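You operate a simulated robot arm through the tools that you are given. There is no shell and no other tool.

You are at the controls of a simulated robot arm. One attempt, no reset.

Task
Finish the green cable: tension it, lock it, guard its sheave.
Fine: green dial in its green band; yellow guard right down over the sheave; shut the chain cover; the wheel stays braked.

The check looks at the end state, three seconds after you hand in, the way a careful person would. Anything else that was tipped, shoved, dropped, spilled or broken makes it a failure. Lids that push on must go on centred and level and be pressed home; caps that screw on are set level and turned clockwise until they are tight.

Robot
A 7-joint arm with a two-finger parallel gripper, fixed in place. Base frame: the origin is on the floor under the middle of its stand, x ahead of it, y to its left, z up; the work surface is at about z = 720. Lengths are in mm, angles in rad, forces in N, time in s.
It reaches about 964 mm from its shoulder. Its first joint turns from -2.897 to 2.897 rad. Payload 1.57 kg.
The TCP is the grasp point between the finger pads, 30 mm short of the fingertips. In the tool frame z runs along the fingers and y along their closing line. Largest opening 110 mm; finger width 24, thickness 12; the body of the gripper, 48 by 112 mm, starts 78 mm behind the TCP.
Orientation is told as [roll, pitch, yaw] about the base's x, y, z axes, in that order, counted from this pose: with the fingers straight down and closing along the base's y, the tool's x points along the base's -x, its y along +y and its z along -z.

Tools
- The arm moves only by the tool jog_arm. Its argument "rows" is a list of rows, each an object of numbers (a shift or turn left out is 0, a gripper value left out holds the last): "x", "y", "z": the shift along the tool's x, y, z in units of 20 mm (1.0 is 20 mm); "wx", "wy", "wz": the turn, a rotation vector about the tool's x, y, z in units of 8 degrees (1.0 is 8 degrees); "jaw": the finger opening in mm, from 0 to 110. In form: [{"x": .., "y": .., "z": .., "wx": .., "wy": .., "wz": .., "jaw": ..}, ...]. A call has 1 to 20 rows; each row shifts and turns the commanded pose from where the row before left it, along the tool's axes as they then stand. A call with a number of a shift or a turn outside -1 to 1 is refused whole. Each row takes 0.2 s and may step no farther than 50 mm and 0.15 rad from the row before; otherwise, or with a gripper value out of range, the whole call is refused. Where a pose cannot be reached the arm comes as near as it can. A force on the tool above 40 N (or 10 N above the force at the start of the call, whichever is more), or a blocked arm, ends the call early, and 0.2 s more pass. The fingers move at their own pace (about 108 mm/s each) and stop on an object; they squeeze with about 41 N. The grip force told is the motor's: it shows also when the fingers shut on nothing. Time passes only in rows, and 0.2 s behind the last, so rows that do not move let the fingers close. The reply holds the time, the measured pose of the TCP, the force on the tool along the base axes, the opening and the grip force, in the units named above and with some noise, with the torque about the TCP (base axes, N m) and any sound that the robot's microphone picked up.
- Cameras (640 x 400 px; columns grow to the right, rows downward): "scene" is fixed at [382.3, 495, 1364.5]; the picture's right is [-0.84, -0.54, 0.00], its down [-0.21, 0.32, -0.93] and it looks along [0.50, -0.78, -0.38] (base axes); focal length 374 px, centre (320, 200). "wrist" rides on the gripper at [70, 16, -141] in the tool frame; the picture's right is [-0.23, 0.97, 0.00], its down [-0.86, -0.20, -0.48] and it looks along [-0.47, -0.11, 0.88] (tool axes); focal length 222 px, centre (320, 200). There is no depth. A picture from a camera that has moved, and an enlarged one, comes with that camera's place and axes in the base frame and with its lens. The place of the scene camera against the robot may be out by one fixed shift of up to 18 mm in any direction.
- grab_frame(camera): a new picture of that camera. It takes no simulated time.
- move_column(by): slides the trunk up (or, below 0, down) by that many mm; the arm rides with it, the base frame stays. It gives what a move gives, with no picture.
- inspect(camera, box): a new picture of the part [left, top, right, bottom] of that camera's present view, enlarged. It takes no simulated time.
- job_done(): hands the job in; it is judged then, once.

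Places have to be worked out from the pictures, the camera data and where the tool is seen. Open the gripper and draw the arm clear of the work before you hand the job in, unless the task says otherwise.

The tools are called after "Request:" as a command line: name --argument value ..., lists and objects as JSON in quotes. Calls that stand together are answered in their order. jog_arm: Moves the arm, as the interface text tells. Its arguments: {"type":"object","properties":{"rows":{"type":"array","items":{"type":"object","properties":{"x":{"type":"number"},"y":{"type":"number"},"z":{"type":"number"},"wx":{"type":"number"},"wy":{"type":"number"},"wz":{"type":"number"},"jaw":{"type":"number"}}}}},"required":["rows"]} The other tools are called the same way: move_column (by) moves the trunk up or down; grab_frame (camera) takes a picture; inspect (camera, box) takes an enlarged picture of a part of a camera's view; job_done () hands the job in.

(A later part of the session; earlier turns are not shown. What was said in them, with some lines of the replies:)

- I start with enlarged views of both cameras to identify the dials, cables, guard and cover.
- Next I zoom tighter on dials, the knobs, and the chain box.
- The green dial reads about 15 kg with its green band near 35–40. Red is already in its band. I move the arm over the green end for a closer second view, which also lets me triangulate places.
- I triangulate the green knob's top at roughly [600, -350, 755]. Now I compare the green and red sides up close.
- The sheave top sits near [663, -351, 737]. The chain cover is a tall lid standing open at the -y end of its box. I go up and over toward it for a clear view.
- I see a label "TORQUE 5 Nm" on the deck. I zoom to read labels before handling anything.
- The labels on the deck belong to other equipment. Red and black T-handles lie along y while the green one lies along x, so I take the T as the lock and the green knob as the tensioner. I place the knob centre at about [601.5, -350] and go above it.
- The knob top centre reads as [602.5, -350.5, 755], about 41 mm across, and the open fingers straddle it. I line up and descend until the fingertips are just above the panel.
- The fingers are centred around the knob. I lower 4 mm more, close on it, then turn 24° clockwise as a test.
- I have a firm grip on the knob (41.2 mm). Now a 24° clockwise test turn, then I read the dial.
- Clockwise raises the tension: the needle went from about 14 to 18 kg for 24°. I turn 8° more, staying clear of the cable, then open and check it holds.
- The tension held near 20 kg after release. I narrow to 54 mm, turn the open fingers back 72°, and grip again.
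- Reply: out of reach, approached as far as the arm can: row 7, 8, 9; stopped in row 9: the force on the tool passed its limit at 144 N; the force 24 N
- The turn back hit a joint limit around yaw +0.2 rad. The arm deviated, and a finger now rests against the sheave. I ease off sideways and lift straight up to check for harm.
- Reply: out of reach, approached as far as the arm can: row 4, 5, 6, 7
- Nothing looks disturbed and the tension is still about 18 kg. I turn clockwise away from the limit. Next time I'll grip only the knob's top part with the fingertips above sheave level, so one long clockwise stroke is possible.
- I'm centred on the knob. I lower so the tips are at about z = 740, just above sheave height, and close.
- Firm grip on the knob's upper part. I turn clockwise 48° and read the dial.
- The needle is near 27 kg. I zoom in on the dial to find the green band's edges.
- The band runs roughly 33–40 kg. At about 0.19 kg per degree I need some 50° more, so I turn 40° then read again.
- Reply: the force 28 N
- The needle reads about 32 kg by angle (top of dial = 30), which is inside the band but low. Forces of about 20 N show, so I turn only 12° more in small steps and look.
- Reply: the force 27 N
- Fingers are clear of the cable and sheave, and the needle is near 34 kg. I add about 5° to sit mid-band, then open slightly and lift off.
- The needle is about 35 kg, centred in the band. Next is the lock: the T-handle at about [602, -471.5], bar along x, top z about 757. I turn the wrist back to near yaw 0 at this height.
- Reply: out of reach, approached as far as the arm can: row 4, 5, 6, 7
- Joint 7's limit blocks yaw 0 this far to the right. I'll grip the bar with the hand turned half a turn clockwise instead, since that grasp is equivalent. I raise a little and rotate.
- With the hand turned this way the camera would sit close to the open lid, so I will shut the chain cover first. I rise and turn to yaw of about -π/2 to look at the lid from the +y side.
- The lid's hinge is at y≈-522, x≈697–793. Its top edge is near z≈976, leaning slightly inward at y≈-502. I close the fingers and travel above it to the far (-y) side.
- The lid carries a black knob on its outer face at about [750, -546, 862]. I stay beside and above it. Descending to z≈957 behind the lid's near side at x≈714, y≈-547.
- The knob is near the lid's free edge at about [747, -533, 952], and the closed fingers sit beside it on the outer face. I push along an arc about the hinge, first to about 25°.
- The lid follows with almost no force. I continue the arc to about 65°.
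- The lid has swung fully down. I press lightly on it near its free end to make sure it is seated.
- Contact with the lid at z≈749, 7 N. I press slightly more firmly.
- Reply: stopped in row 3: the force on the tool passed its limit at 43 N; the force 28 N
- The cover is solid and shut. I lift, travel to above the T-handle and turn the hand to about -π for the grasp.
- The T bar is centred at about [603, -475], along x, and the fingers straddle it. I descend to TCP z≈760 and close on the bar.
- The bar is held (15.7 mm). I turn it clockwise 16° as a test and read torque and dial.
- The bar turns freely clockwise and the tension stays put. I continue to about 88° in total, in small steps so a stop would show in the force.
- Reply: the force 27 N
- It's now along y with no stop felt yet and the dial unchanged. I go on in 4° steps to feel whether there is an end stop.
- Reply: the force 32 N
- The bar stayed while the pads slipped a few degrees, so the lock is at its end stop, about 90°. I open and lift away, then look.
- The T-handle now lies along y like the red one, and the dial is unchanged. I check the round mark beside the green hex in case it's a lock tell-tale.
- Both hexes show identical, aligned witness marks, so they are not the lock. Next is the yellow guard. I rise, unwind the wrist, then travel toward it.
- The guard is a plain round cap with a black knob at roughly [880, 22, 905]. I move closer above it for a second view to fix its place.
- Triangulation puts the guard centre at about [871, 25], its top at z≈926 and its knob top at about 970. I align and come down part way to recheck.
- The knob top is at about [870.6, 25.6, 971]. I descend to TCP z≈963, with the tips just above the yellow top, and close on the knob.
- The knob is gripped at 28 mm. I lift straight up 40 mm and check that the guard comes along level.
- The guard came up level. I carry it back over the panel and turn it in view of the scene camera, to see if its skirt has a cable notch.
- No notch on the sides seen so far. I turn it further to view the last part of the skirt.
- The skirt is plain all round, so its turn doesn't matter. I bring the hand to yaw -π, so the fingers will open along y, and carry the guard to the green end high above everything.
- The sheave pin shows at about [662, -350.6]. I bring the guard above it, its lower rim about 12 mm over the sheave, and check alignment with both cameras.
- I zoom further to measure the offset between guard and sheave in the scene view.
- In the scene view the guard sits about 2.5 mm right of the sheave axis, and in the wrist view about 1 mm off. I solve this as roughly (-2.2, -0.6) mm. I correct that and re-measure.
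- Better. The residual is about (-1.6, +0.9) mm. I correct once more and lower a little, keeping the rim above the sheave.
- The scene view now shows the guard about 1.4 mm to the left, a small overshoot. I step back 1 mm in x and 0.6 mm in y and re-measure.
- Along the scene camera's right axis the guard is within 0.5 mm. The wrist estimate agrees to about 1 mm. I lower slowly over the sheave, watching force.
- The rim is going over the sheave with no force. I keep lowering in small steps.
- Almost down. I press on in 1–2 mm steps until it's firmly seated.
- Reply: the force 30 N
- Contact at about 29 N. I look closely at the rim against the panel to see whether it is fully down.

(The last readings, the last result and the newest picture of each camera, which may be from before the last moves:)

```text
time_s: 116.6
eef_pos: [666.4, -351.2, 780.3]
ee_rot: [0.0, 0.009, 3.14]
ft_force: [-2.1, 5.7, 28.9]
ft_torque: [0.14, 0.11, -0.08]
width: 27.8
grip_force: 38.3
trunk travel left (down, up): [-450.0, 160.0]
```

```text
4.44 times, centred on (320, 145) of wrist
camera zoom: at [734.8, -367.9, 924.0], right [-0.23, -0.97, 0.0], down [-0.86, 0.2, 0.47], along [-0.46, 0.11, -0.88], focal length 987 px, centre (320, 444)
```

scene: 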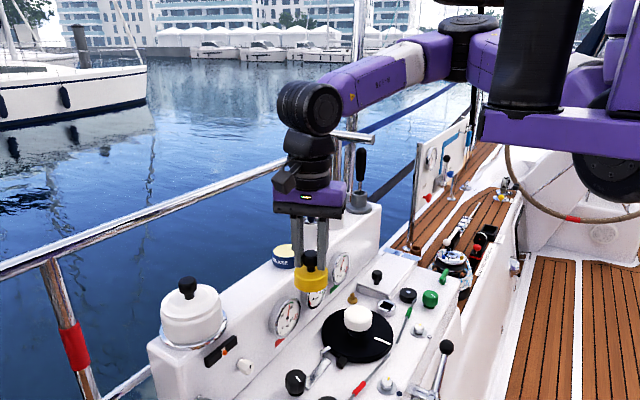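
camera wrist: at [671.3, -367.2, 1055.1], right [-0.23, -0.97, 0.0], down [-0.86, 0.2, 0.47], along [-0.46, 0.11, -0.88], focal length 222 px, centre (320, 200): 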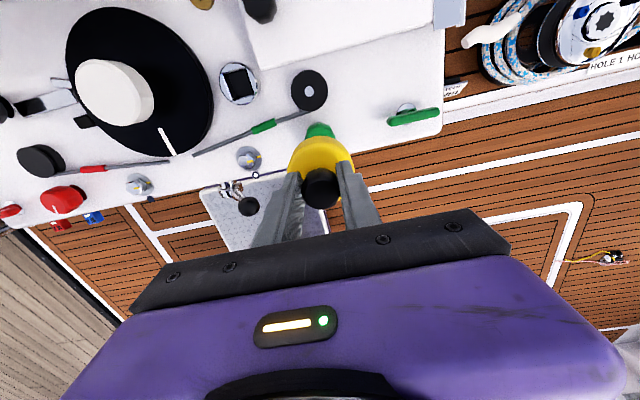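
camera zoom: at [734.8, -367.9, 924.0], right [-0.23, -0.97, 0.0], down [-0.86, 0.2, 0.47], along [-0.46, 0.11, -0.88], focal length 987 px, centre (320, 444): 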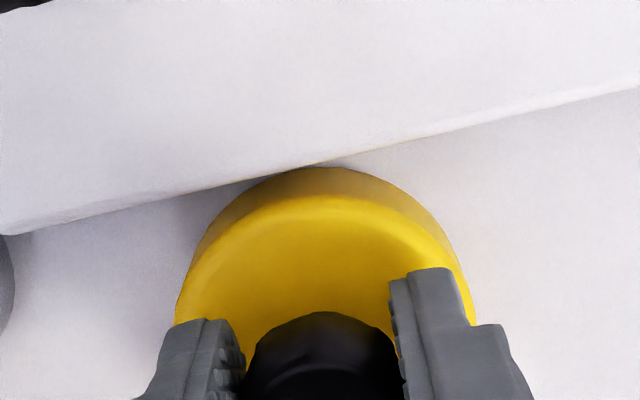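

The rim appears flush with the panel. I open the fingers, rise a little, close them, and press on top of the knob to be sure it's home.

Request:
jog_arm --rows '[{"jaw": 44}, {}, {"z": -0.5}, {"z": -0.8}, {"z": -0.8}, {"z": -0.4}, {}]'

Request:
inspect --camera "scene" --box '[390, 262, 440, 312]'

Request:
inspect --camera "wrist" --box '[230, 90, 410, 230]'

```text
time_s: 118.2
eef_pos: [663.5, -351.2, 828.9]
ee_rot: [-0.001, 0.004, 3.14]
ft_force: [0.2, 0.2, -0.4]
ft_torque: [0.0, -0.01, 0.02]
width: 44.0
grip_force: 0.1
trunk travel left (down, up): [-450.0, 160.0]
```

```text
8.00 times, centred on (415, 287) of scene
camera zoom: at [382.3, 495.0, 1364.5], right [-0.84, -0.54, 0.0], down [-0.21, 0.32, -0.93], along [0.5, -0.78, -0.38], focal length 2994 px, centre (-440, -496)
```

zoom: 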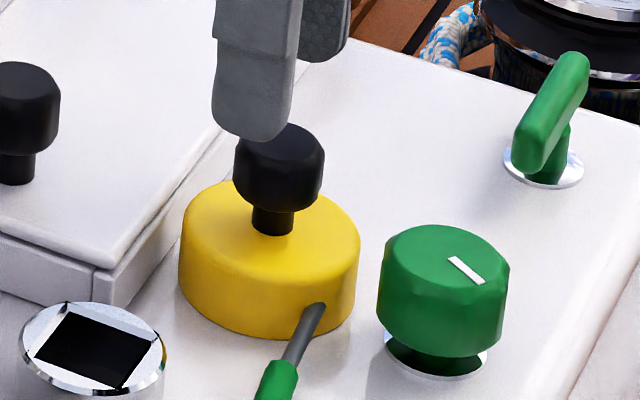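

```text
2.86 times, centred on (320, 160) of wrist
camera zoom: at [733.5, -367.4, 972.1], right [-0.23, -0.97, 0.0], down [-0.86, 0.2, 0.47], along [-0.46, 0.11, -0.88], focal length 635 px, centre (320, 314)
```

zoom: 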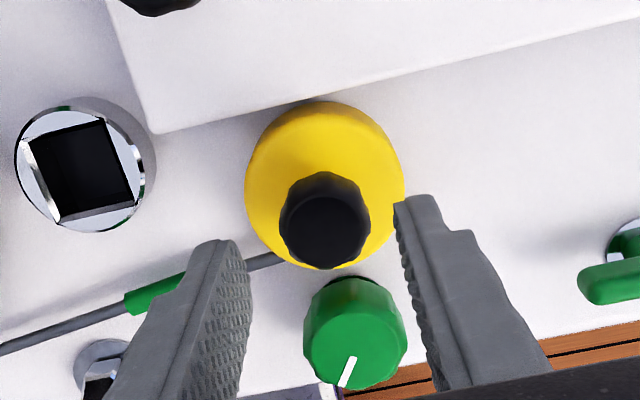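

Guard sits level. I close the fingers above the knob and press straight down on it.

Request:
jog_arm --rows '[{"jaw": 0}, {}, {}, {"z": 0.15}, {"z": 0.1}, {"z": 0.1}, {"z": 0.05}, {"z": 0.05}, {"z": 0.05}, {"z": 0.05}, {"z": 0.05}]'

```text
time_s: 120.6
eef_pos: [664.1, -351.5, 815.6]
ee_rot: [0.0, 0.006, 3.14]
ft_force: [-0.2, 0.6, 0.0]
ft_torque: [0.0, 0.03, -0.01]
width: 0.0
grip_force: 21.5
trunk travel left (down, up): [-450.0, 160.0]
```

Request:
jog_arm --rows '[{"z": 0.05}, {"z": 0.05}, {"z": 0.05}, {"z": 0.05}, {"z": 0.05}, {"z": 0.05}, {"z": 0.05}, {"z": 0.05}]'

Request:
inspect --camera "scene" --box '[390, 262, 440, 312]'

```text
time_s: 122.4
eef_pos: [664.9, -351.1, 810.2]
ee_rot: [-0.001, 0.007, 3.142]
ft_force: [-2.5, 0.8, 10.2]
ft_torque: [0.03, 0.16, 0.03]
width: 0.0
grip_force: 21.3
trunk travel left (down, up): [-450.0, 160.0]
```

```text
8.00 times, centred on (415, 287) of scene
camera zoom: at [382.3, 495.0, 1364.5], right [-0.84, -0.54, 0.0], down [-0.21, 0.32, -0.93], along [0.5, -0.78, -0.38], focal length 2994 px, centre (-440, -496)
```

zoom: 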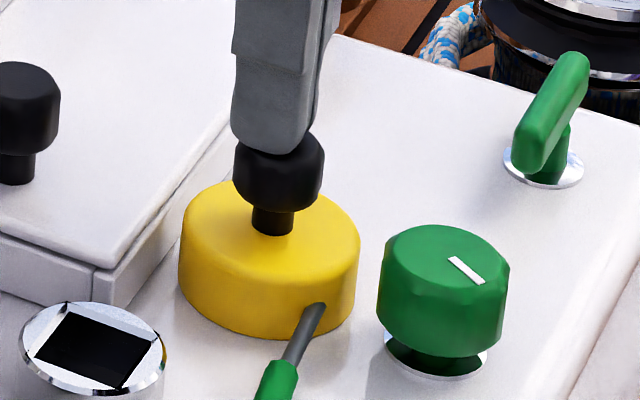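

Contact at 10 N on the knob's top. I press a bit harder, in half-millimetre steps.

Request:
jog_arm --rows '[{"z": 0.04}, {"z": 0.04}, {"z": 0.04}, {"z": 0.04}]'

Request:
inspect --camera "scene" --box '[390, 262, 440, 312]'

```text
time_s: 123.2
eef_pos: [666.0, -352.2, 809.8]
ee_rot: [0.002, 0.007, 3.138]
ft_force: [-4.2, 2.8, 22.3]
ft_torque: [0.12, 0.26, -0.09]
width: 0.0
grip_force: 21.4
trunk travel left (down, up): [-450.0, 160.0]
stopped in row 3: the force on the tool passed its limit at 42 N (the readings are from after the stop); the commanded pose is now the measured one
```

```text
8.00 times, centred on (415, 287) of scene
camera zoom: at [382.3, 495.0, 1364.5], right [-0.84, -0.54, 0.0], down [-0.21, 0.32, -0.93], along [0.5, -0.78, -0.38], focal length 2994 px, centre (-440, -496)
```

zoom: 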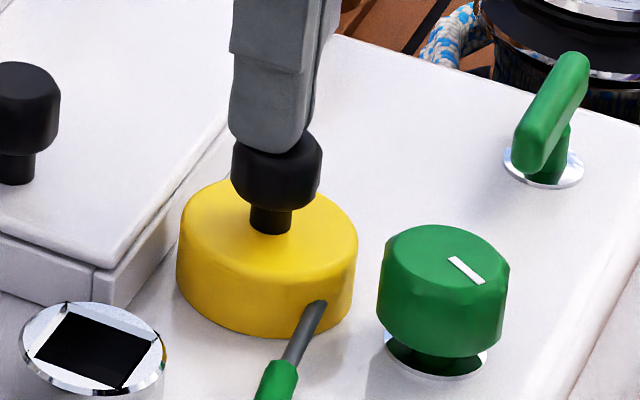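

The guard took 42 N without moving down, so it's home, and it is centred within about 0.5 mm in the scene view. I lift away and inspect everything.

Request:
jog_arm --rows '[{"z": -0.4}, {"z": -1}, {"z": -1}, {"z": -1}, {"z": -1}, {"z": -1}, {"z": -1}, {"z": -1, "x": -0.5}, {"z": -1, "x": -0.5}, {"z": -1, "x": -0.5}, {"z": -1, "x": -0.5}, {"z": -1, "x": -0.5}, {"z": -1, "x": -0.5, "jaw": 60}, {"z": -1}, {}]'

Request:
grab_frame --camera "scene"

Request:
grab_frame --camera "wrist"

```text
time_s: 126.0
eef_pos: [614.4, -305.9, 1007.5]
ee_rot: [-0.153, 0.018, -3.129]
ft_force: [-0.4, -0.4, 0.5]
ft_torque: [0.02, 0.0, 0.01]
width: 60.0
grip_force: 0.0
trunk travel left (down, up): [-450.0, 160.0]
stopped in row 14: the arm was blocked; the commanded pose is now the measured one
```

```text
taken
```

scene: 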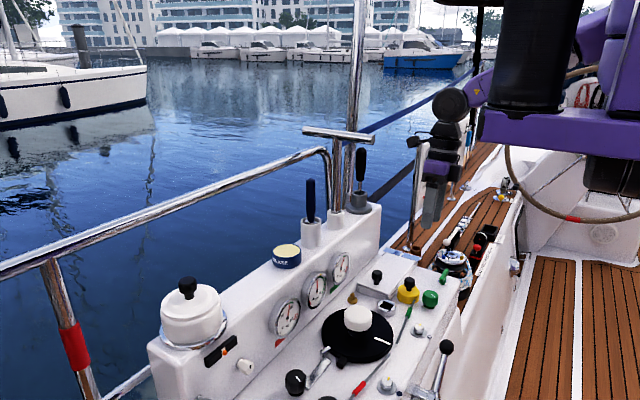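

```text
taken
camera wrist: at [681.8, -344.4, 1147.0], right [-0.21, -0.97, -0.15], down [-0.87, 0.11, 0.49], along [-0.45, 0.24, -0.86], focal length 222 px, centre (320, 200)
```

wrist: 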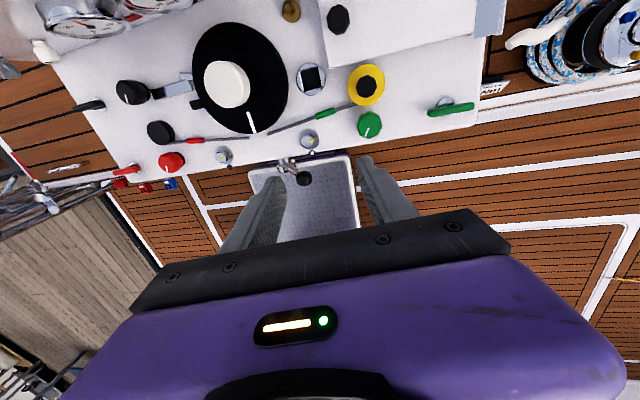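

The arm reported being blocked on the way up, with the wrist pose tilted. I check closely that nothing was touched.

Request:
inspect --camera "scene" --box '[380, 60, 520, 240]'

Request:
inspect --camera "scene" --box '[280, 220, 480, 400]'

Request:
inspect --camera "wrist" --box '[200, 20, 500, 200]'

```text
2.22 times, centred on (450, 150) of scene
camera zoom: at [382.3, 495.0, 1364.5], right [-0.84, -0.54, 0.0], down [-0.21, 0.32, -0.93], along [0.5, -0.78, -0.38], focal length 832 px, centre (31, 311)
```

zoom: 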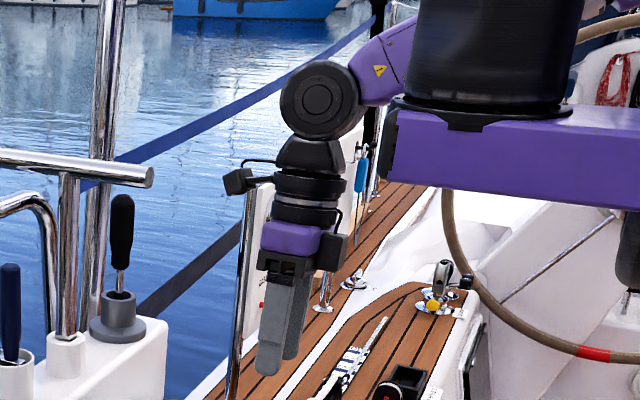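

```text
2.22 times, centred on (380, 310) of scene
camera zoom: at [382.3, 495.0, 1364.5], right [-0.84, -0.54, 0.0], down [-0.21, 0.32, -0.93], along [0.5, -0.78, -0.38], focal length 832 px, centre (187, -44)
```

zoom: 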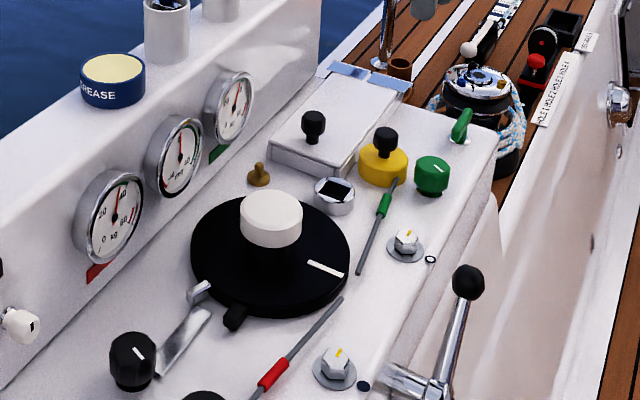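

```text
2.13 times, centred on (350, 110) of wrist
camera zoom: at [681.8, -344.4, 1147.0], right [-0.21, -0.97, -0.15], down [-0.87, 0.11, 0.49], along [-0.45, 0.24, -0.86], focal length 474 px, centre (256, 392)
```

zoom: 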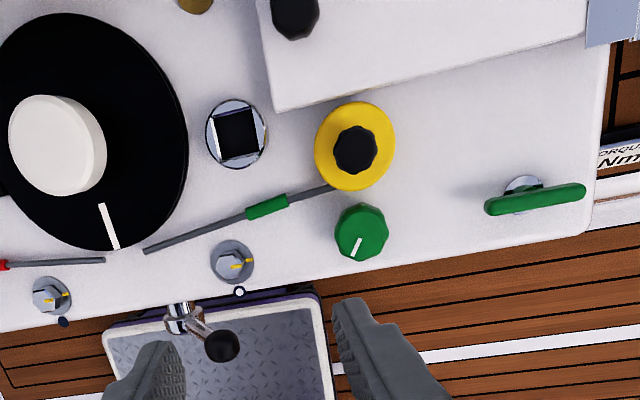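

Everything on the panel looks right. The block seems to be the forearm folding against its own trunk. I move out toward +x/+y and level the wrist again.

Request:
jog_arm --rows '[{"x": 0.5, "y": -0.5}, {"x": 0.5, "y": -0.5}, {"x": 0.5, "y": -0.6, "wx": -0.4}, {"x": 0.5, "y": -0.6, "wx": -0.4}, {"x": 0.5, "y": -0.6, "wx": -0.3}, {"y": -0.8}, {"y": -0.8}, {}]'

Request:
grab_frame --camera "scene"

```text
time_s: 128.0
eef_pos: [652.3, -199.4, 987.2]
ee_rot: [-0.099, 0.002, 3.133]
ft_force: [-0.1, 0.3, 0.4]
ft_torque: [0.0, 0.04, 0.03]
width: 59.7
grip_force: 0.1
trunk travel left (down, up): [-450.0, 160.0]
stopped in row 8: the arm was blocked; the commanded pose is now the measured one
```

```text
taken
```

scene: 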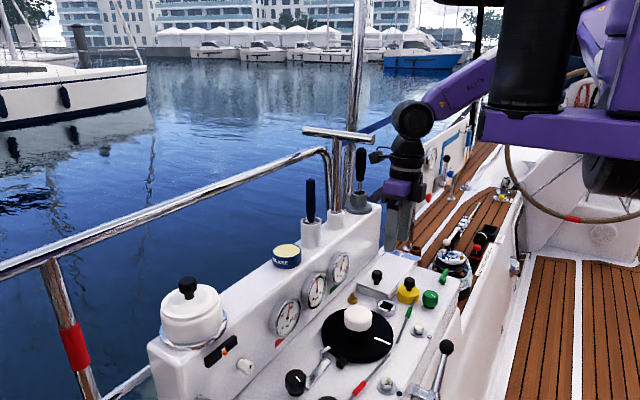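

Request:
jog_arm --rows '[{"x": 0.7}, {"x": 0.7}, {"x": 0.7}, {"x": 0.5}, {}]'

```text
time_s: 129.2
eef_pos: [706.1, -199.6, 989.4]
ee_rot: [-0.098, 0.002, 3.133]
ft_force: [-0.4, -0.9, -0.2]
ft_torque: [0.0, 0.0, -0.01]
width: 59.9
grip_force: 0.0
trunk travel left (down, up): [-450.0, 160.0]
```

Request:
jog_arm --rows '[{"wx": -0.35}, {"wx": -0.35}, {}, {}]'

Request:
grab_frame --camera "scene"

```text
time_s: 130.2
eef_pos: [705.4, -199.6, 989.8]
ee_rot: [0.0, 0.003, 3.134]
ft_force: [0.2, 0.5, -0.1]
ft_torque: [-0.01, 0.02, -0.03]
width: 59.8
grip_force: 0.1
trunk travel left (down, up): [-450.0, 160.0]
```

```text
taken
```

scene: 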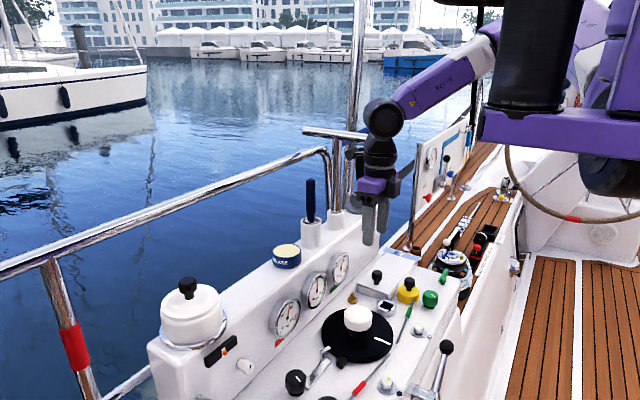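

The wrist is level again. I turn back toward yaw -π/2, so the camera swings away from the shelf tools, then withdraw upward.

Request:
jog_arm --rows '[{"wz": -1}, {"wz": -1}, {"wz": -1}, {"wz": -1}, {"wz": -1}, {"wz": -1}, {"wz": -1}, {"wz": -1}, {"wz": -1}, {"wz": -1}, {"wz": -1}, {}]'

Request:
grab_frame --camera "wrist"

```text
time_s: 132.8
eef_pos: [705.9, -198.8, 990.7]
ee_rot: [0.005, -0.002, -1.611]
ft_force: [0.0, 0.2, 0.4]
ft_torque: [-0.02, 0.0, -0.03]
width: 60.0
grip_force: 0.1
trunk travel left (down, up): [-450.0, 160.0]
```

```text
taken
camera wrist: at [725.7, -131.4, 1133.2], right [0.96, -0.27, 0.0], down [-0.24, -0.85, 0.48], along [-0.13, -0.46, -0.88], focal length 222 px, centre (320, 200)
```

wrist: 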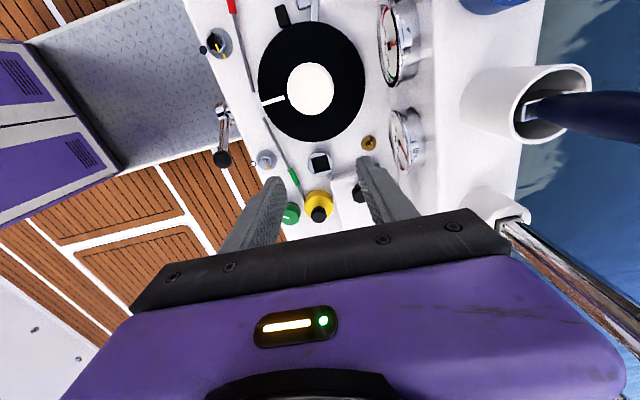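

Request:
inspect --camera "wrist" --box '[370, 90, 450, 190]'

Request:
inspect --camera "scene" --box '[328, 250, 352, 288]'

Request:
inspect --camera "wrist" --box '[360, 0, 440, 100]'

```text
4.00 times, centred on (410, 140) of wrist
camera zoom: at [725.7, -131.4, 1133.2], right [0.96, -0.27, 0.0], down [-0.24, -0.85, 0.48], along [-0.13, -0.46, -0.88], focal length 888 px, centre (-40, 440)
```

zoom: 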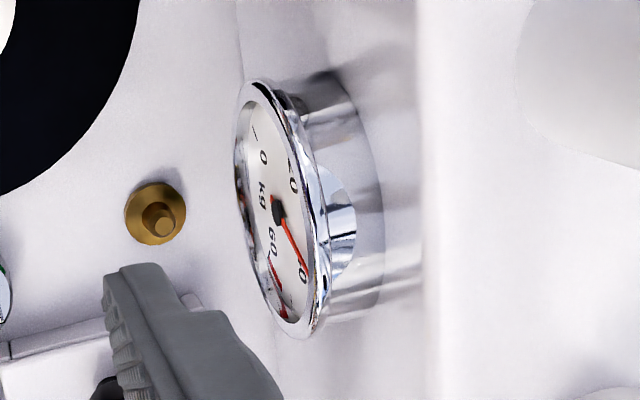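

```text
10.53 times, centred on (340, 269) of scene
camera zoom: at [382.3, 495.0, 1364.5], right [-0.84, -0.54, 0.0], down [-0.21, 0.32, -0.93], along [0.5, -0.78, -0.38], focal length 3940 px, centre (110, -526)
```

zoom: 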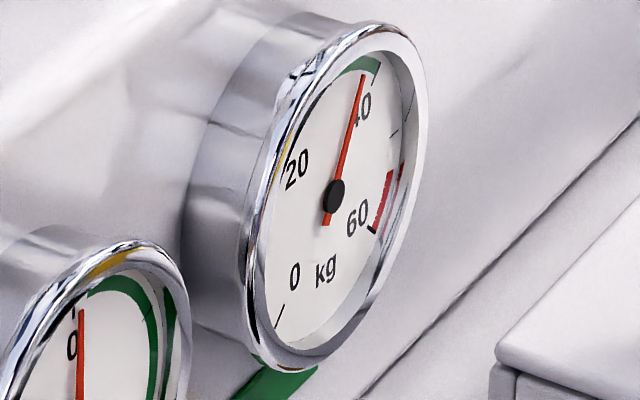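

```text
4.00 times, centred on (400, 50) of wrist
camera zoom: at [725.7, -131.4, 1133.2], right [0.96, -0.27, 0.0], down [-0.24, -0.85, 0.48], along [-0.13, -0.46, -0.88], focal length 888 px, centre (0, 800)
```

zoom: 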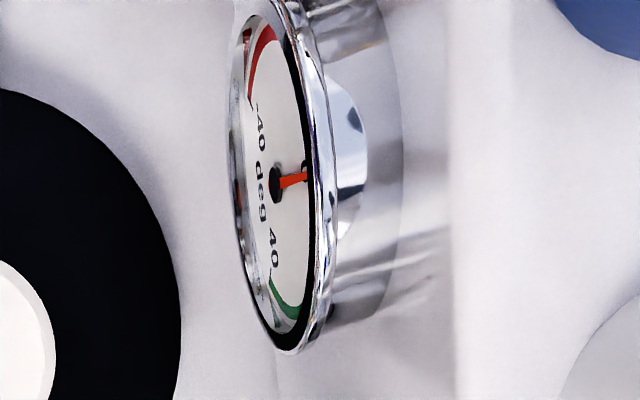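

The needle sits at about 35 kg against a band ending at 40, and the T-handle is parallel to the panel edge. I raise the arm and draw it clear toward its starting place, with the gripper open.

Request:
jog_arm --rows '[{"x": 0.5, "z": -1, "jaw": 100}, {"x": 0.5, "z": -1}, {"x": 0.5, "z": -1}, {"x": 0.5, "z": -1}, {"x": 0.5, "z": -1}, {"x": 0.5, "z": -1}, {"x": 0.5, "z": -1}, {"x": 0.5, "z": -1}, {"z": -1}, {}]'

Request:
grab_frame --camera "scene"

Request:
grab_frame --camera "wrist"

```text
time_s: 135.2
eef_pos: [709.0, -99.0, 1152.3]
ee_rot: [-0.025, 0.076, -1.587]
ft_force: [-0.4, -1.6, 0.7]
ft_torque: [0.01, -0.02, 0.04]
width: 99.8
grip_force: 0.0
trunk travel left (down, up): [-450.0, 160.0]
stopped in row 10: the arm was blocked; the commanded pose is now the measured one
```

```text
taken
```

scene: 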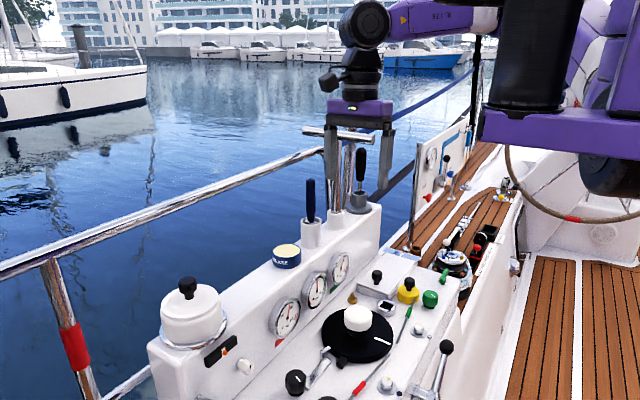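

```text
taken
camera wrist: at [730.0, -41.8, 1300.2], right [0.97, -0.24, -0.04], down [-0.2, -0.89, 0.42], along [-0.14, -0.4, -0.91], focal length 222 px, centre (320, 200)
```

wrist: 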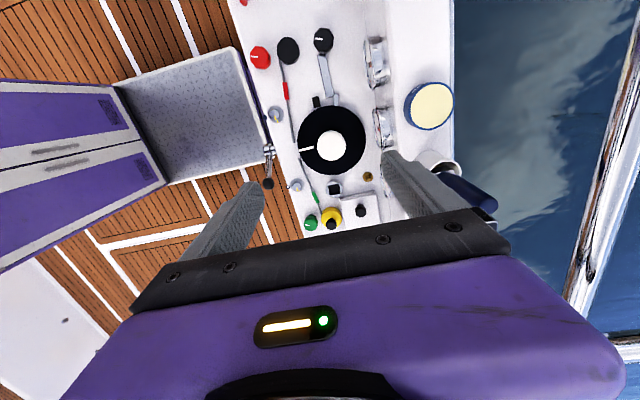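

The arm is well clear above the work. I let it rest a moment and do a last full check of panel, dials, lock, guard and cover.

Request:
jog_arm --rows '[{}, {}, {}]'

Request:
inspect --camera "scene" --box '[260, 230, 480, 400]'

Request:
inspect --camera "scene" --box '[375, 235, 455, 315]'

Request:
inspect --camera "scene" --box '[265, 245, 365, 345]'

Request:
inspect --camera "wrist" --box '[230, 10, 410, 240]'

```text
time_s: 136.0
eef_pos: [707.6, -99.9, 1154.5]
ee_rot: [-0.024, 0.075, -1.586]
ft_force: [0.2, -0.1, 0.5]
ft_torque: [0.03, -0.02, -0.03]
width: 100.0
grip_force: 0.0
trunk travel left (down, up): [-450.0, 160.0]
```

```text
2.35 times, centred on (370, 315) of scene
camera zoom: at [382.3, 495.0, 1364.5], right [-0.84, -0.54, 0.0], down [-0.21, 0.32, -0.93], along [0.5, -0.78, -0.38], focal length 881 px, centre (202, -71)
```

zoom: 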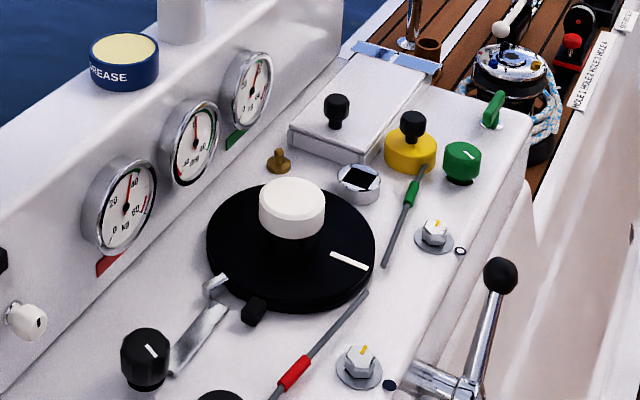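

```text
5.00 times, centred on (415, 275) of scene
camera zoom: at [382.3, 495.0, 1364.5], right [-0.84, -0.54, 0.0], down [-0.21, 0.32, -0.93], along [0.5, -0.78, -0.38], focal length 1872 px, centre (-155, -175)
```

zoom: 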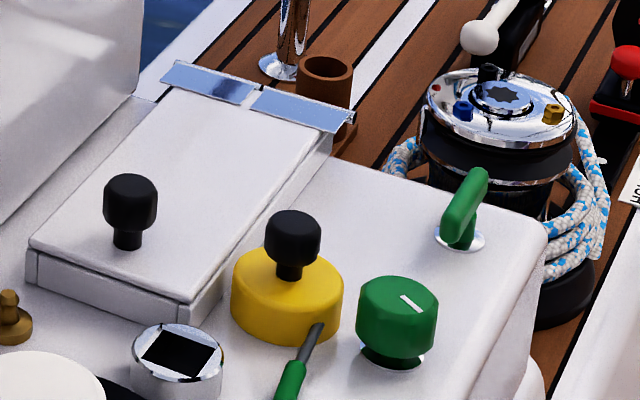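

```text
4.00 times, centred on (315, 295) of scene
camera zoom: at [382.3, 495.0, 1364.5], right [-0.84, -0.54, 0.0], down [-0.21, 0.32, -0.93], along [0.5, -0.78, -0.38], focal length 1497 px, centre (340, -180)
```

zoom: 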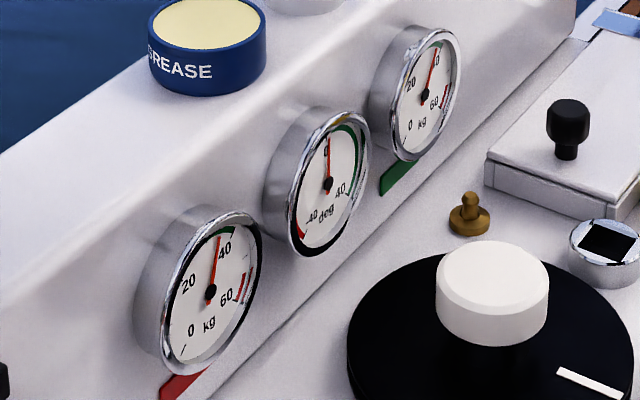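

```text
1.74 times, centred on (320, 125) of wrist
camera zoom: at [730.0, -41.9, 1300.4], right [0.97, -0.24, -0.04], down [-0.2, -0.89, 0.42], along [-0.14, -0.4, -0.91], focal length 386 px, centre (320, 330)
```

zoom: 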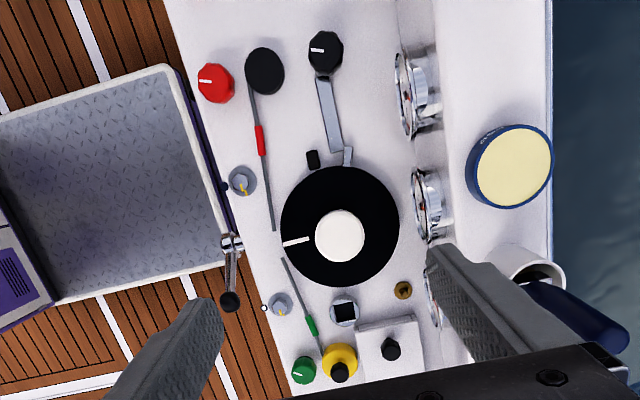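

All checks pass: the green dial is at about 35 kg in its band, the lock lies along y against its stop, and the guard is down level on the sheave. The cover is shut, the wheel mark hasn't moved, and the gripper is open and clear. I hand in.

Request:
job_done

```text
The job is handed in.
```

The green cable is tensioned, locked and guarded, and I've handed the job in. I haven't seen the verdict.

- **Tension:** the green dial reads about 35 kg, inside its green band, which runs from roughly 30 to 40.
- **Lock:** I turned the green T-handle about 90° clockwise to its stop. It now lies along the panel, the same way as the red one. I took the T-handle as the lock by comparing it with the finished red side; nothing on the panel says so.
- **Guard:** the yellow guard is down over the sheave, level, and centred to within about 0.5 mm in the scene view. It took 42 N from above without moving.
- **Chain cover:** shut, and solid when pressed.
- **Wheel:** I didn't touch the wheel or its brake, and the white mark on the wheel hasn't moved.

Three things went wrong along the way:

- **Joint limit at the knob:** while turning the tension knob the wrist hit a joint limit, and the fingers pressed on the knob and sheave with up to 144 N. The knob slipped back slightly, so I set the tension again. I saw no damage.
- **Blocked arm:** the arm reported being blocked three times on the way out, probably by folding against its own trunk. I saw nothing disturbed.
- **Rudder dial:** the middle dial moved from slightly negative to about zero as the green cable tightened.

The gripper is open and the arm is well above the work, though its wrist is tilted about 4° from the last block.
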